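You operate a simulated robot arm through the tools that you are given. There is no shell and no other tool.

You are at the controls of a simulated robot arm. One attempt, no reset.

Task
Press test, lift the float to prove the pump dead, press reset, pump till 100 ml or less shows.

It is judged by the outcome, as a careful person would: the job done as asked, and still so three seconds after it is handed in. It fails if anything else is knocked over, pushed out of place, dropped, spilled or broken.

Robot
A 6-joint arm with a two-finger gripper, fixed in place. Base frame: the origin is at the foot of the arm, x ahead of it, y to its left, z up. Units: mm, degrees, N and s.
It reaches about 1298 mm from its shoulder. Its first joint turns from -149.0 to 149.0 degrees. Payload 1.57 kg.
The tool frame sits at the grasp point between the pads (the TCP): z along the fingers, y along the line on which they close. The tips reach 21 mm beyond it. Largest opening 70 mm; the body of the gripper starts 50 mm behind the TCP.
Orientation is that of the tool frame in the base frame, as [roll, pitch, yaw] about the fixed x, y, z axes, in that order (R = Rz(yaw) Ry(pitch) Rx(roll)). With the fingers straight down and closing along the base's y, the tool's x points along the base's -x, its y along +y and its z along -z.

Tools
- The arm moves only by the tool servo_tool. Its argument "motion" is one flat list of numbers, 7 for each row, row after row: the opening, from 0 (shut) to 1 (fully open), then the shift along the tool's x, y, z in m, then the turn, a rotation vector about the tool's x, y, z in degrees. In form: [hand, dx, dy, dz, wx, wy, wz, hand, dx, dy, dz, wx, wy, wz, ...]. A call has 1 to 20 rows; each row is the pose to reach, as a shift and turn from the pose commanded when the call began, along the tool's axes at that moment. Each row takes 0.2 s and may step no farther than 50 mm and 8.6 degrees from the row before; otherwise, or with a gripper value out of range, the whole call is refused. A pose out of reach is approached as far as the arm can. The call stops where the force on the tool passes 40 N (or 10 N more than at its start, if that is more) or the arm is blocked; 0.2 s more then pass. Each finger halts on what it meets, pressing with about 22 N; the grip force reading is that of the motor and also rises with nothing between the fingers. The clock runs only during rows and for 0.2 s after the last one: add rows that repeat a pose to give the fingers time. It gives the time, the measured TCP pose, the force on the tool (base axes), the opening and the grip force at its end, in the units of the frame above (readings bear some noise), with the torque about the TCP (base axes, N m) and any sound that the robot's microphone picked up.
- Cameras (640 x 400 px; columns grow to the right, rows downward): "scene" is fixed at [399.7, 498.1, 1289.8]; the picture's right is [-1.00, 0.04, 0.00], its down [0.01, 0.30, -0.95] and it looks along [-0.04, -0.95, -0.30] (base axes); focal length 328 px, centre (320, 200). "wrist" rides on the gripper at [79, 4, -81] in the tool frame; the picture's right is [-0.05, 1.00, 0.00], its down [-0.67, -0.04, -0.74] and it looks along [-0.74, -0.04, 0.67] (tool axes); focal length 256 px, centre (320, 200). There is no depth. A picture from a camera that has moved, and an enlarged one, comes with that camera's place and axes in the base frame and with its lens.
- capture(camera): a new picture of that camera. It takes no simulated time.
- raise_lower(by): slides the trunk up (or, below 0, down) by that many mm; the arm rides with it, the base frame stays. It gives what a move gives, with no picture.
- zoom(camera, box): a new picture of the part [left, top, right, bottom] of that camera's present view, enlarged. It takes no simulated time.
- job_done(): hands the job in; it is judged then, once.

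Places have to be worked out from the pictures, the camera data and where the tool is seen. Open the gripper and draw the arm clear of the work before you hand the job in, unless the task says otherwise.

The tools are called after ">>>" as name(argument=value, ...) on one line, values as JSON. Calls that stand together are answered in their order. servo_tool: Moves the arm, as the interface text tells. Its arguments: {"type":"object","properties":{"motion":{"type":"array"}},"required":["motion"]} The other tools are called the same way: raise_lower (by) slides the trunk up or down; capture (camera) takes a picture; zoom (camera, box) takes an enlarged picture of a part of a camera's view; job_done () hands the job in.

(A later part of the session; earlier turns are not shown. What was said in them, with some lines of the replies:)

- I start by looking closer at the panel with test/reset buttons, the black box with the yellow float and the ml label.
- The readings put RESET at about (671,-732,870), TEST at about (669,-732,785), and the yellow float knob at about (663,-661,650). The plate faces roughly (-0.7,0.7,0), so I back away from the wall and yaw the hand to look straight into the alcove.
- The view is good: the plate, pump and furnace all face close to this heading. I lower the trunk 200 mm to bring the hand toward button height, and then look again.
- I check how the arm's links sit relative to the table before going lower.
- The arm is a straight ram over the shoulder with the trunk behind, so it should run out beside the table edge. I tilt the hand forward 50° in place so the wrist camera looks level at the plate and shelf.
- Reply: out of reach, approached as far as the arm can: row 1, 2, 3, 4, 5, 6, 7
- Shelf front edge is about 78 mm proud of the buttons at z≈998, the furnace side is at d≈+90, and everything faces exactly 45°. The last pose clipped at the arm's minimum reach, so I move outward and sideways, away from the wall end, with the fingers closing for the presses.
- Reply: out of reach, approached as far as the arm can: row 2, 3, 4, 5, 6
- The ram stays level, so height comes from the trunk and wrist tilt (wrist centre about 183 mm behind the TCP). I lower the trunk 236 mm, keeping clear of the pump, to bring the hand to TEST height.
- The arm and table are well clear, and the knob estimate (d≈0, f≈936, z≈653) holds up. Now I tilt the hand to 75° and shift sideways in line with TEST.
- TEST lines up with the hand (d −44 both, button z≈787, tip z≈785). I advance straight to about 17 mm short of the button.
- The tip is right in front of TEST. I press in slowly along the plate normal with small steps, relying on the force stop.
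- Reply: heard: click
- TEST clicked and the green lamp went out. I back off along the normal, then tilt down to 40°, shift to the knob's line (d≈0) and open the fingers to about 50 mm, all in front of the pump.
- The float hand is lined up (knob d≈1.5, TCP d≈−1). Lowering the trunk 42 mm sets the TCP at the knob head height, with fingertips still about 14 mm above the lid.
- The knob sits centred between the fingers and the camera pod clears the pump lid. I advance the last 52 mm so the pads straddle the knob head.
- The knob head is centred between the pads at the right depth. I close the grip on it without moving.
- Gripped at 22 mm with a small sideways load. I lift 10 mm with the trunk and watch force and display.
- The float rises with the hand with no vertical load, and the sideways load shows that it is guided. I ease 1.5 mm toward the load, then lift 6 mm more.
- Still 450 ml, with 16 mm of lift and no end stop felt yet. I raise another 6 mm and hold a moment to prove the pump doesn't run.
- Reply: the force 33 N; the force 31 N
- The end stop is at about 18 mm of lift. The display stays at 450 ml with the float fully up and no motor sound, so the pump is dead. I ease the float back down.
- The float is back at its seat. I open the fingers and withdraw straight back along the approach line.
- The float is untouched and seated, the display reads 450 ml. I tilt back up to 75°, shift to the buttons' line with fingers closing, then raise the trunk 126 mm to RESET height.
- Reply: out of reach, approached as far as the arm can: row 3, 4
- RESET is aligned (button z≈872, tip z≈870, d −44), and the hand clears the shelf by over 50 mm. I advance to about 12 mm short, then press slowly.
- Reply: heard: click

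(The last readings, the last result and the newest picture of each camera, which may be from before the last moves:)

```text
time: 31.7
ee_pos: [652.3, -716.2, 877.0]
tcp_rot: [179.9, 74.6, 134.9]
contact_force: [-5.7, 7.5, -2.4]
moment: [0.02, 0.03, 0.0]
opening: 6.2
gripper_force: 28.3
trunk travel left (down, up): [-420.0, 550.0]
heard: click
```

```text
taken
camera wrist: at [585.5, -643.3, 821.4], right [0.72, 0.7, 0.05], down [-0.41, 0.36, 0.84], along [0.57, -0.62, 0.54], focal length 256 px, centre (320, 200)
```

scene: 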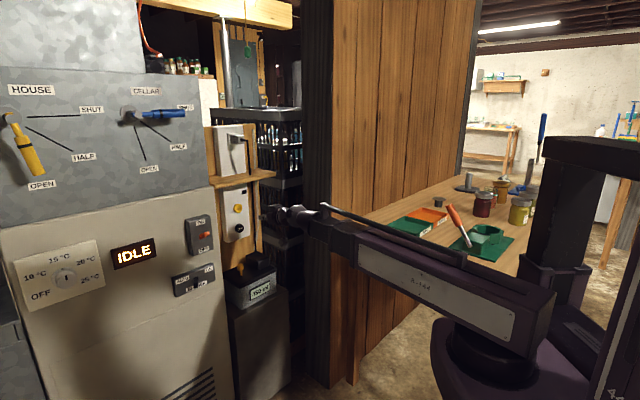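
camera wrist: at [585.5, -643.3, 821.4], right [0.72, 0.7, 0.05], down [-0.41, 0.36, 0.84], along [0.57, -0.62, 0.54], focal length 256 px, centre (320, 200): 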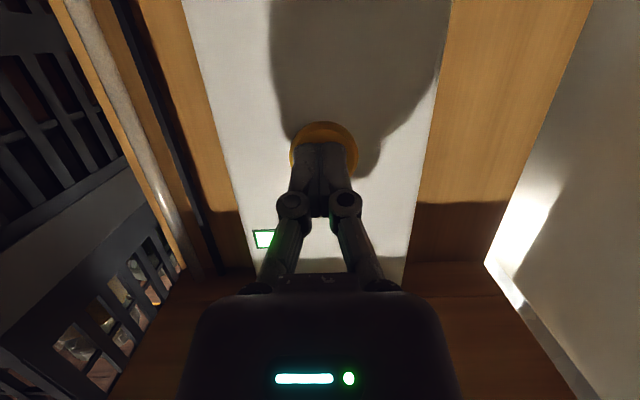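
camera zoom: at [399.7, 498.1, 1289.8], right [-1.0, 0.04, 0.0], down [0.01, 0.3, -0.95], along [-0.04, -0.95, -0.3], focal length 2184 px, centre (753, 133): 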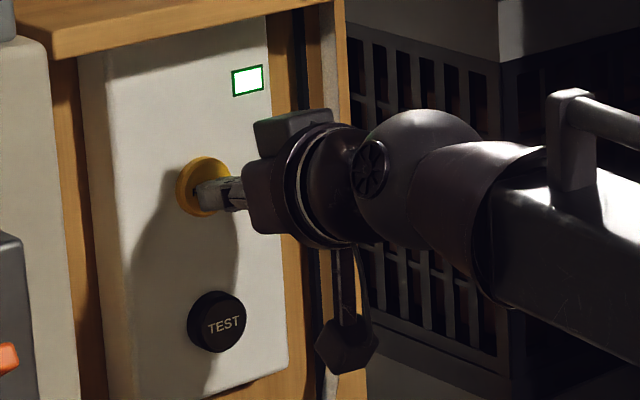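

RESET clicked and the green lamp is on again. I retreat and tilt down to 40° over the knob's line with fingers at 50 mm, as before.

>>> servo_tool(motion=[0, 0.0089, 0, -0.0333, 0, 0, 0, 0, 0.0179, 0, -0.0667, 0, 0, 0, 0, 0.0268, 0, -0.1, 0, 0, 0, 0, 0.0357, 0, -0.1333, 0, 0, 0, 0.7, 0.058, 0.009, -0.1347, 0, 7, 0, 0.7, 0.0799, 0.018, -0.1387, 0, 14, 0, 0.7, 0.1013, 0.027, -0.1454, 0, 21, 0, 0.7, 0.1216, 0.036, -0.1548, 0, 28, 0, 0.7, 0.1406, 0.046, -0.1665, 0, 35, 0, 0.7, 0.1406, 0.046, -0.1665, 0, 35, 0])

>>> zoom(camera="scene", box=[200, 160, 320, 320])

```text
time: 33.9
ee_pos: [541.5, -543.0, 781.3]
tcp_rot: [-180.0, 39.7, 135.1]
contact_force: [0.2, 0.9, 0.0]
moment: [0.01, 0.0, -0.02]
opening: 49.1
gripper_force: 0.0
out of reach, approached as far as the arm can: row 9
trunk travel left (down, up): [-420.0, 550.0]
```

```text
2.50 times, centred on (260, 240) of scene
camera zoom: at [399.7, 498.1, 1289.8], right [-1.0, 0.04, 0.0], down [0.01, 0.3, -0.95], along [-0.04, -0.95, -0.3], focal length 819 px, centre (470, 100)
```

zoom: 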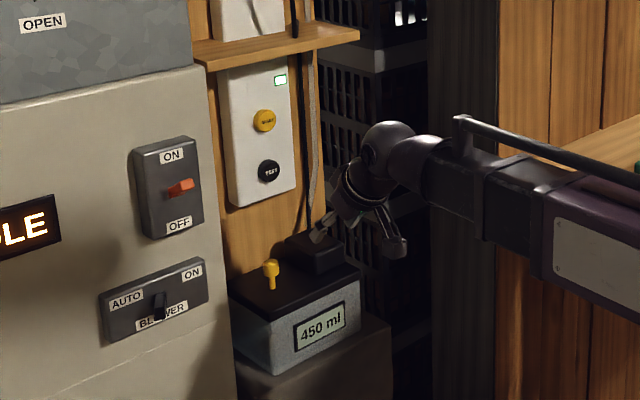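

The lamp is on and the display shows 450 ml. I lower 127 mm and repeat the approach to the knob, shifting 3 mm sideways to the earlier centred grip position.

>>> raise_lower(by=-127)

>>> servo_tool(motion=[0.7, -0.026, 0.001, 0.0216, 0, 0, 0, 0.7, -0.052, 0.002, 0.0432, 0, 0, 0, 0.7, -0.078, 0.003, 0.0648, 0, 0, 0, 0.7, -0.104, 0.003, 0.0864, 0, 0, 0, 0.7, -0.117, 0.003, 0.0972, 0, 0, 0, 0.7, -0.13, 0.003, 0.108, 0, 0, 0, 0.7, -0.13, 0.003, 0.108, 0, 0, 0])

>>> capture(camera="wrist")

>>> zoom(camera="scene", box=[215, 240, 295, 300])

```text
time: 35.5
ee_pos: [543.1, -545.0, 655.1]
tcp_rot: [180.0, 39.8, 134.9]
contact_force: [0.7, 0.2, 0.0]
moment: [0.0, 0.0, -0.01]
opening: 48.9
gripper_force: 0.1
trunk travel left (down, up): [-293.0, 677.0]
```

```text
time: 37.0
ee_pos: [662.8, -661.3, 655.0]
tcp_rot: [-179.9, 39.8, 135.1]
contact_force: [-0.3, 0.2, -1.1]
moment: [0.0, 0.01, 0.05]
opening: 49.0
gripper_force: 0.1
trunk travel left (down, up): [-293.0, 677.0]
```

```text
taken
camera wrist: at [586.5, -580.4, 666.8], right [0.74, 0.68, 0.03], down [0.0, -0.05, 1.0], along [0.68, -0.73, -0.04], focal length 256 px, centre (320, 200)
```

wrist: 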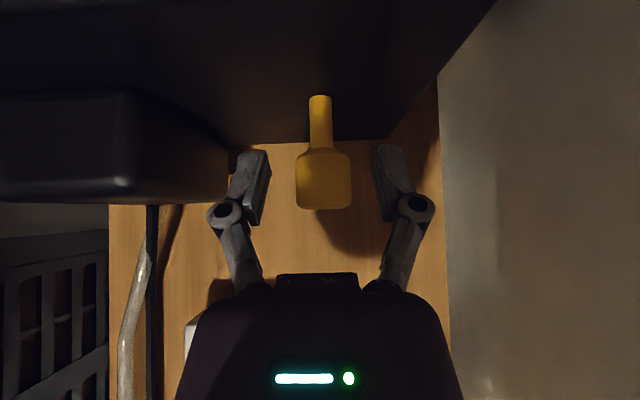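

```text
6.67 times, centred on (255, 270) of scene
camera zoom: at [399.7, 498.1, 1289.8], right [-1.0, 0.04, 0.0], down [0.01, 0.3, -0.95], along [-0.04, -0.95, -0.3], focal length 2184 px, centre (753, -267)
```

zoom: 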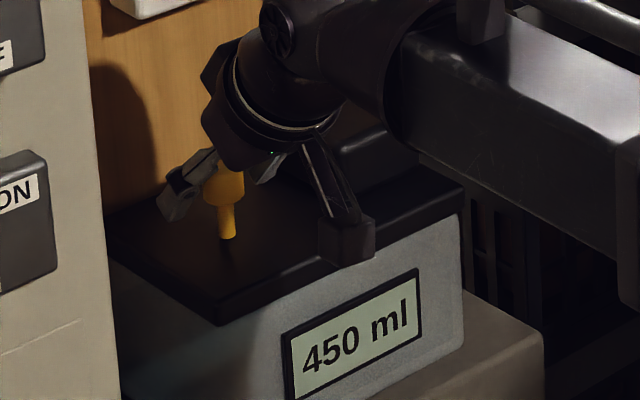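

The knob is centred again. I grip with a 1.5 mm sideways trim, then lift 12 mm and check the display.

>>> servo_tool(motion=[0.7, 0, 0.0015, 0, 0, 0, 0, 0.3, 0, 0.0015, 0, 0, 0, 0, 0, 0, 0.0015, 0, 0, 0, 0, 0, 0, 0.0015, 0, 0, 0, 0])

>>> raise_lower(by=12)

>>> zoom(camera="scene", box=[215, 240, 295, 300])

```text
time: 38.0
ee_pos: [665.1, -661.3, 656.2]
tcp_rot: [179.9, 39.8, 135.0]
contact_force: [1.6, 3.6, 0.7]
moment: [0.05, -0.09, -0.03]
opening: 22.1
gripper_force: 31.9
trunk travel left (down, up): [-293.0, 677.0]
```

```text
time: 38.6
ee_pos: [664.8, -661.1, 667.9]
tcp_rot: [179.9, 39.9, 135.0]
contact_force: [4.3, 6.3, -0.5]
moment: [0.04, -0.04, -0.05]
opening: 22.1
gripper_force: 31.8
trunk travel left (down, up): [-305.0, 665.0]
```

```text
6.67 times, centred on (255, 270) of scene
camera zoom: at [399.7, 498.1, 1289.8], right [-1.0, 0.04, 0.0], down [0.01, 0.3, -0.95], along [-0.04, -0.95, -0.3], focal length 2184 px, centre (753, -267)
```

zoom: 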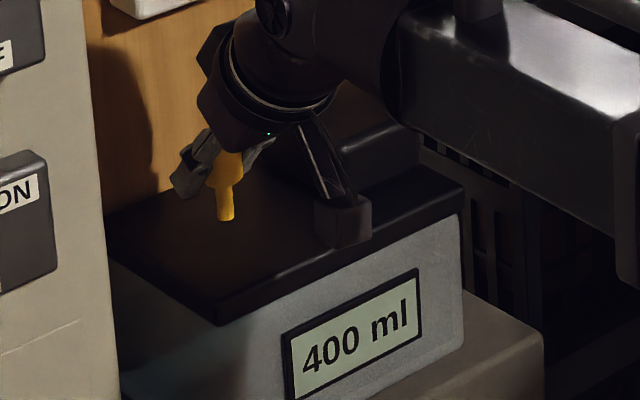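

The pump runs and already shows 400 ml. I hold the float up in short intervals and watch.

>>> servo_tool(motion=[0, 0, 0, 0, 0, 0, 0, 0, 0, 0, 0, 0, 0, 0, 0, 0, 0, 0, 0, 0, 0])

>>> zoom(camera="scene", box=[215, 240, 295, 300])

```text
time: 39.5
ee_pos: [664.9, -661.4, 667.4]
tcp_rot: [-179.9, 39.7, 135.0]
contact_force: [4.6, 6.0, 0.3]
moment: [0.09, -0.02, -0.01]
opening: 22.4
gripper_force: 32.3
trunk travel left (down, up): [-305.0, 665.0]
```

```text
6.67 times, centred on (255, 270) of scene
camera zoom: at [399.7, 498.1, 1289.8], right [-1.0, 0.04, 0.0], down [0.01, 0.3, -0.95], along [-0.04, -0.95, -0.3], focal length 2184 px, centre (753, -267)
```

zoom: 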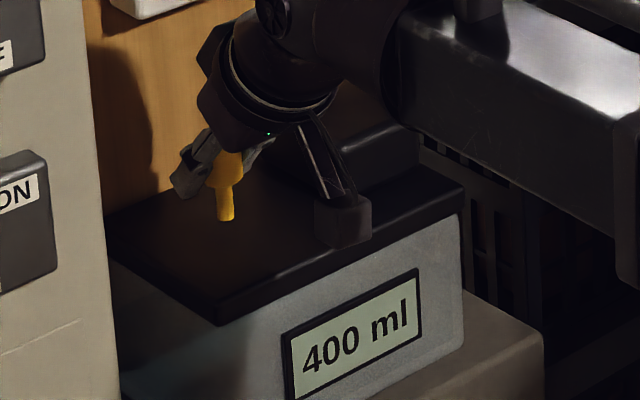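

Still 400 ml, so either the display steps by 50 ml or each lift counts once. I hold another 1.4 s to tell them apart.

>>> servo_tool(motion=[0, 0, 0, 0, 0, 0, 0, 0, 0, 0, 0, 0, 0, 0, 0, 0, 0, 0, 0, 0, 0, 0, 0, 0, 0, 0, 0, 0, 0, 0, 0, 0, 0, 0, 0, 0, 0, 0, 0, 0, 0, 0])

>>> zoom(camera="scene", box=[215, 240, 295, 300])

```text
time: 40.9
ee_pos: [664.3, -663.1, 667.6]
tcp_rot: [-180.0, 39.8, 134.9]
contact_force: [6.6, 6.1, -0.4]
moment: [0.03, -0.05, -0.01]
opening: 22.1
gripper_force: 32.0
trunk travel left (down, up): [-305.0, 665.0]
```

```text
6.67 times, centred on (255, 270) of scene
camera zoom: at [399.7, 498.1, 1289.8], right [-1.0, 0.04, 0.0], down [0.01, 0.3, -0.95], along [-0.04, -0.95, -0.3], focal length 2184 px, centre (753, -267)
```

zoom: 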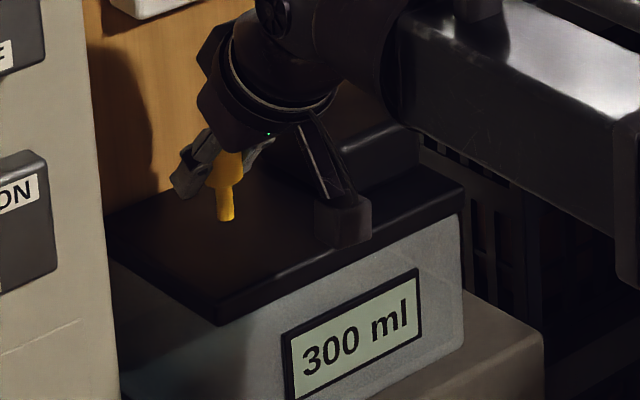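

It is pumping continuously, now 300 ml, at roughly 60 ml/s. I hold 2 s more.

>>> servo_tool(motion=[0, 0, 0, 0, 0, 0, 0, 0, 0, 0, 0, 0, 0, 0, 0, 0, 0, 0, 0, 0, 0, 0, 0, 0, 0, 0, 0, 0, 0, 0, 0, 0, 0, 0, 0, 0, 0, 0, 0, 0, 0, 0, 0, 0, 0, 0, 0, 0, 0, 0, 0, 0, 0, 0, 0, 0, 0, 0, 0, 0, 0, 0, 0])

>>> zoom(camera="scene", box=[215, 240, 295, 300])

```text
time: 42.9
ee_pos: [664.5, -660.7, 667.2]
tcp_rot: [-179.9, 39.8, 134.9]
contact_force: [8.1, 5.4, 0.7]
moment: [0.05, -0.08, -0.04]
opening: 21.9
gripper_force: 31.6
trunk travel left (down, up): [-305.0, 665.0]
```

```text
6.67 times, centred on (255, 270) of scene
camera zoom: at [399.7, 498.1, 1289.8], right [-1.0, 0.04, 0.0], down [0.01, 0.3, -0.95], along [-0.04, -0.95, -0.3], focal length 2184 px, centre (753, -267)
```

zoom: 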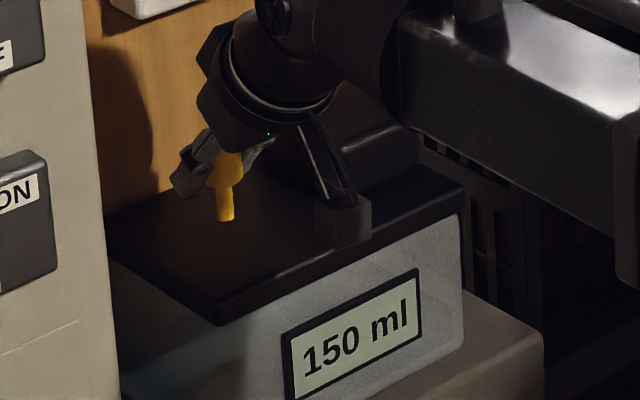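

150 ml now, so I hold about 0.8 s more.

>>> servo_tool(motion=[0, 0, 0, 0, 0, 0, 0, 0, 0, 0, 0, 0, 0, 0, 0, 0, 0, 0, 0, 0, 0])

>>> zoom(camera="scene", box=[215, 240, 295, 300])

```text
time: 43.6
ee_pos: [664.8, -661.2, 666.8]
tcp_rot: [-179.9, 39.9, 135.0]
contact_force: [9.5, 5.1, -0.2]
moment: [0.01, -0.04, -0.02]
opening: 22.0
gripper_force: 31.9
trunk travel left (down, up): [-305.0, 665.0]
```

```text
6.67 times, centred on (255, 270) of scene
camera zoom: at [399.7, 498.1, 1289.8], right [-1.0, 0.04, 0.0], down [0.01, 0.3, -0.95], along [-0.04, -0.95, -0.3], focal length 2184 px, centre (753, -267)
```

zoom: 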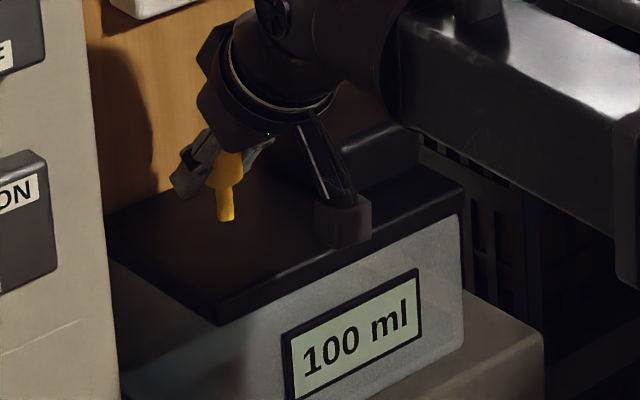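

The display reads 100 ml. I hold a fraction longer for margin against display rounding, then lower the float 12 mm to stop the pump.

>>> servo_tool(motion=[0, 0, 0, 0, 0, 0, 0])

>>> raise_lower(by=-12)

>>> zoom(camera="scene", box=[215, 240, 295, 300])

```text
time: 44.0
ee_pos: [664.1, -662.3, 667.7]
tcp_rot: [179.9, 39.8, 135.0]
contact_force: [10.4, 4.6, 0.6]
moment: [0.05, -0.08, -0.01]
opening: 22.2
gripper_force: 32.2
trunk travel left (down, up): [-305.0, 665.0]
```

```text
time: 44.6
ee_pos: [665.7, -661.0, 655.6]
tcp_rot: [-179.9, 39.8, 135.0]
contact_force: [10.7, 4.0, 1.4]
moment: [-0.25, -0.36, -0.03]
opening: 22.0
gripper_force: 32.0
trunk travel left (down, up): [-293.0, 677.0]
```

```text
6.67 times, centred on (255, 270) of scene
camera zoom: at [399.7, 498.1, 1289.8], right [-1.0, 0.04, 0.0], down [0.01, 0.3, -0.95], along [-0.04, -0.95, -0.3], focal length 2184 px, centre (753, -267)
```

zoom: 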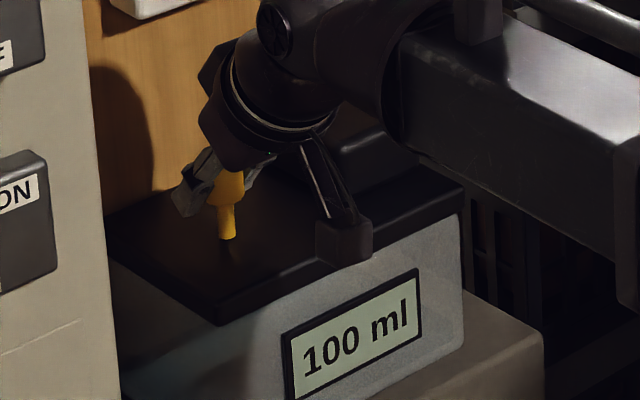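

The float is down and the display holds at 100 ml. I open the fingers and withdraw clear.

>>> servo_tool(motion=[0.7, 0, 0, 0, 0, 0, 0, 0.7, 0, 0, 0, 0, 0, 0, 0.7, 0.0252, 0, -0.021, 0, 0, 0, 0.7, 0.0505, 0, -0.0419, 0, 0, 0, 0.7, 0.0757, 0, -0.0629, 0, 0, 0, 0.7, 0.101, 0, -0.0838, 0, 0, 0, 0.7, 0.1262, 0, -0.1048, 0, 0, 0, 1, 0.1462, -0.02, -0.1215, 0, 0, 0, 1, 0.1462, -0.02, -0.1215, 0, 0, 0])

>>> servo_tool(motion=[1, 0, 0, 0, 0, 0, 0, 1, 0, 0, 0, 0, 0, 0, 1, 0, 0, 0, 0, 0, 0, 1, 0, 0, 0, 0, 0, 0, 1, 0, 0, 0, 0, 0, 0, 1, 0, 0, 0, 0, 0, 0, 1, 0, 0, 0, 0, 0, 0, 1, 0, 0, 0, 0, 0, 0, 1, 0, 0, 0, 0, 0, 0, 1, 0, 0, 0, 0, 0, 0])

>>> zoom(camera="scene", box=[200, 160, 320, 320])

>>> capture(camera="wrist")

>>> capture(camera="scene")

```text
time: 46.6
ee_pos: [516.0, -539.7, 655.5]
tcp_rot: [179.9, 39.7, 134.9]
contact_force: [-0.1, 0.0, -0.7]
moment: [-0.02, 0.0, 0.0]
opening: 70.2
gripper_force: 0.0
trunk travel left (down, up): [-293.0, 677.0]
```

```text
time: 48.9
ee_pos: [516.6, -539.1, 655.0]
tcp_rot: [-180.0, 39.8, 135.0]
contact_force: [-0.6, 0.1, 0.5]
moment: [0.01, 0.0, 0.05]
opening: 70.1
gripper_force: 0.1
trunk travel left (down, up): [-293.0, 677.0]
```

```text
2.50 times, centred on (260, 240) of scene
camera zoom: at [399.7, 498.1, 1289.8], right [-1.0, 0.04, 0.0], down [0.01, 0.3, -0.95], along [-0.04, -0.95, -0.3], focal length 819 px, centre (470, 100)
```

zoom: 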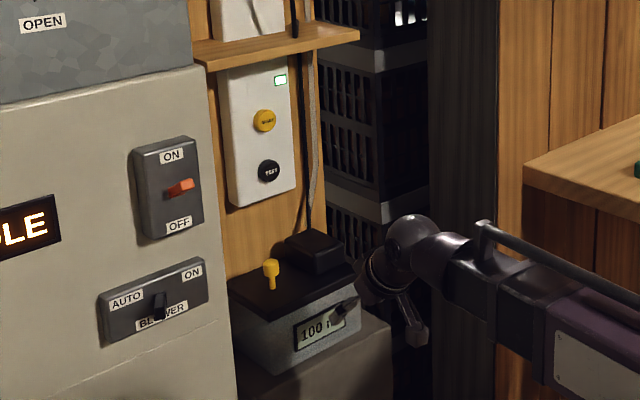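

```text
taken
camera wrist: at [439.1, -457.7, 666.8], right [0.73, 0.68, 0.03], down [0.0, -0.05, 1.0], along [0.68, -0.73, -0.04], focal length 256 px, centre (320, 200)
```

wrist: 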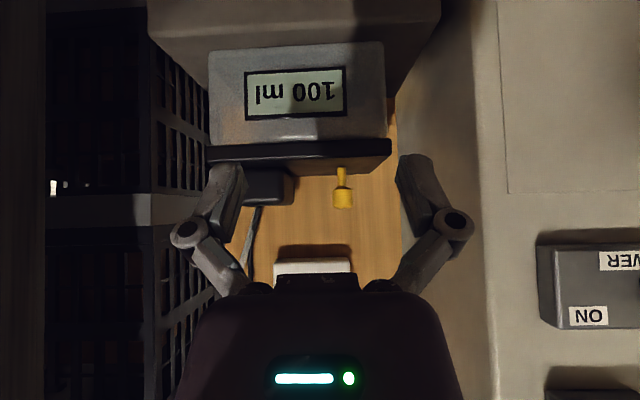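

```text
taken
```

scene: 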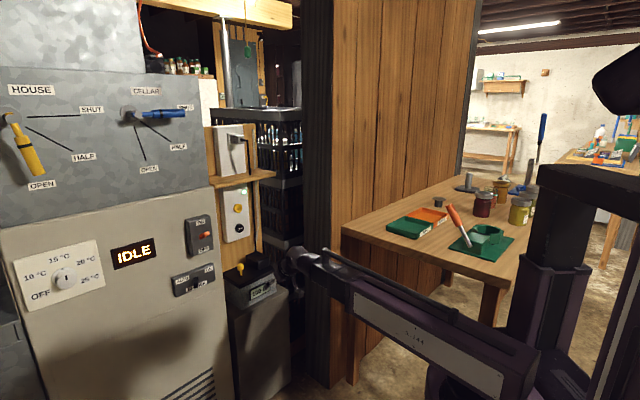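

Lamp on, float down, display steady at 100 ml for several seconds, nothing else disturbed. I back off a little farther before handing in.

>>> servo_tool(motion=[1, 0.027, 0, -0.0224, 0, 0, 0, 1, 0.0539, 0, -0.0447, 0, 0, 0, 1, 0.0539, 0, -0.0447, 0, 0, 0])

>>> zoom(camera="scene", box=[200, 160, 320, 320])

```text
time: 49.6
ee_pos: [468.2, -492.2, 655.6]
tcp_rot: [180.0, 39.8, 135.0]
contact_force: [-0.5, 1.0, -0.9]
moment: [0.01, 0.03, 0.01]
opening: 70.1
gripper_force: 0.0
trunk travel left (down, up): [-293.0, 677.0]
```

```text
2.50 times, centred on (260, 240) of scene
camera zoom: at [399.7, 498.1, 1289.8], right [-1.0, 0.04, 0.0], down [0.01, 0.3, -0.95], along [-0.04, -0.95, -0.3], focal length 819 px, centre (470, 100)
```

zoom: 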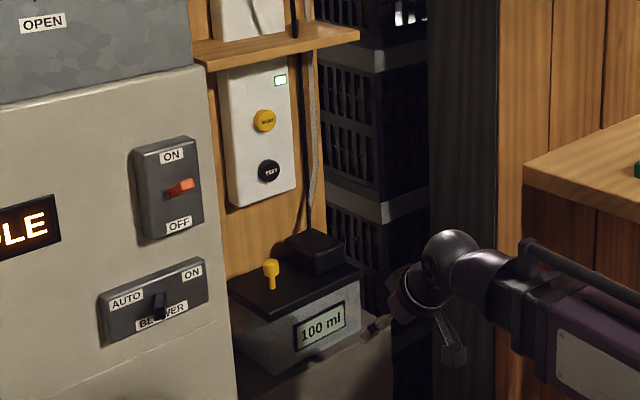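

The display shows 100 ml, the power lamp is on, the float is seated, and the arm is clear with the gripper open. I hand the job in.

>>> job_done()

```text
The job is handed in.
```

The job is done as asked, and the display had held at 100 ml for about five seconds when I handed it in.

1. **Test:** I pressed TEST. It clicked and the green lamp went out.
2. **Proof the pump was dead:** I lifted the float to its end stop, about 18 mm up. The display stayed at 450 ml and there was no motor sound, so I lowered it again.
3. **Reset:** I pressed RESET. It clicked and the green lamp came back on.
4. **Pumping:** I lifted the float and held it while the display dropped from 450 to 100 ml, then lowered it to stop the pump.

The display moves in 50 ml steps, so I held the float a fraction longer after 100 first showed.

At hand-in the float was seated, the lamp was on, and the arm was drawn back with the gripper open. Nothing else looked disturbed in the last pictures.
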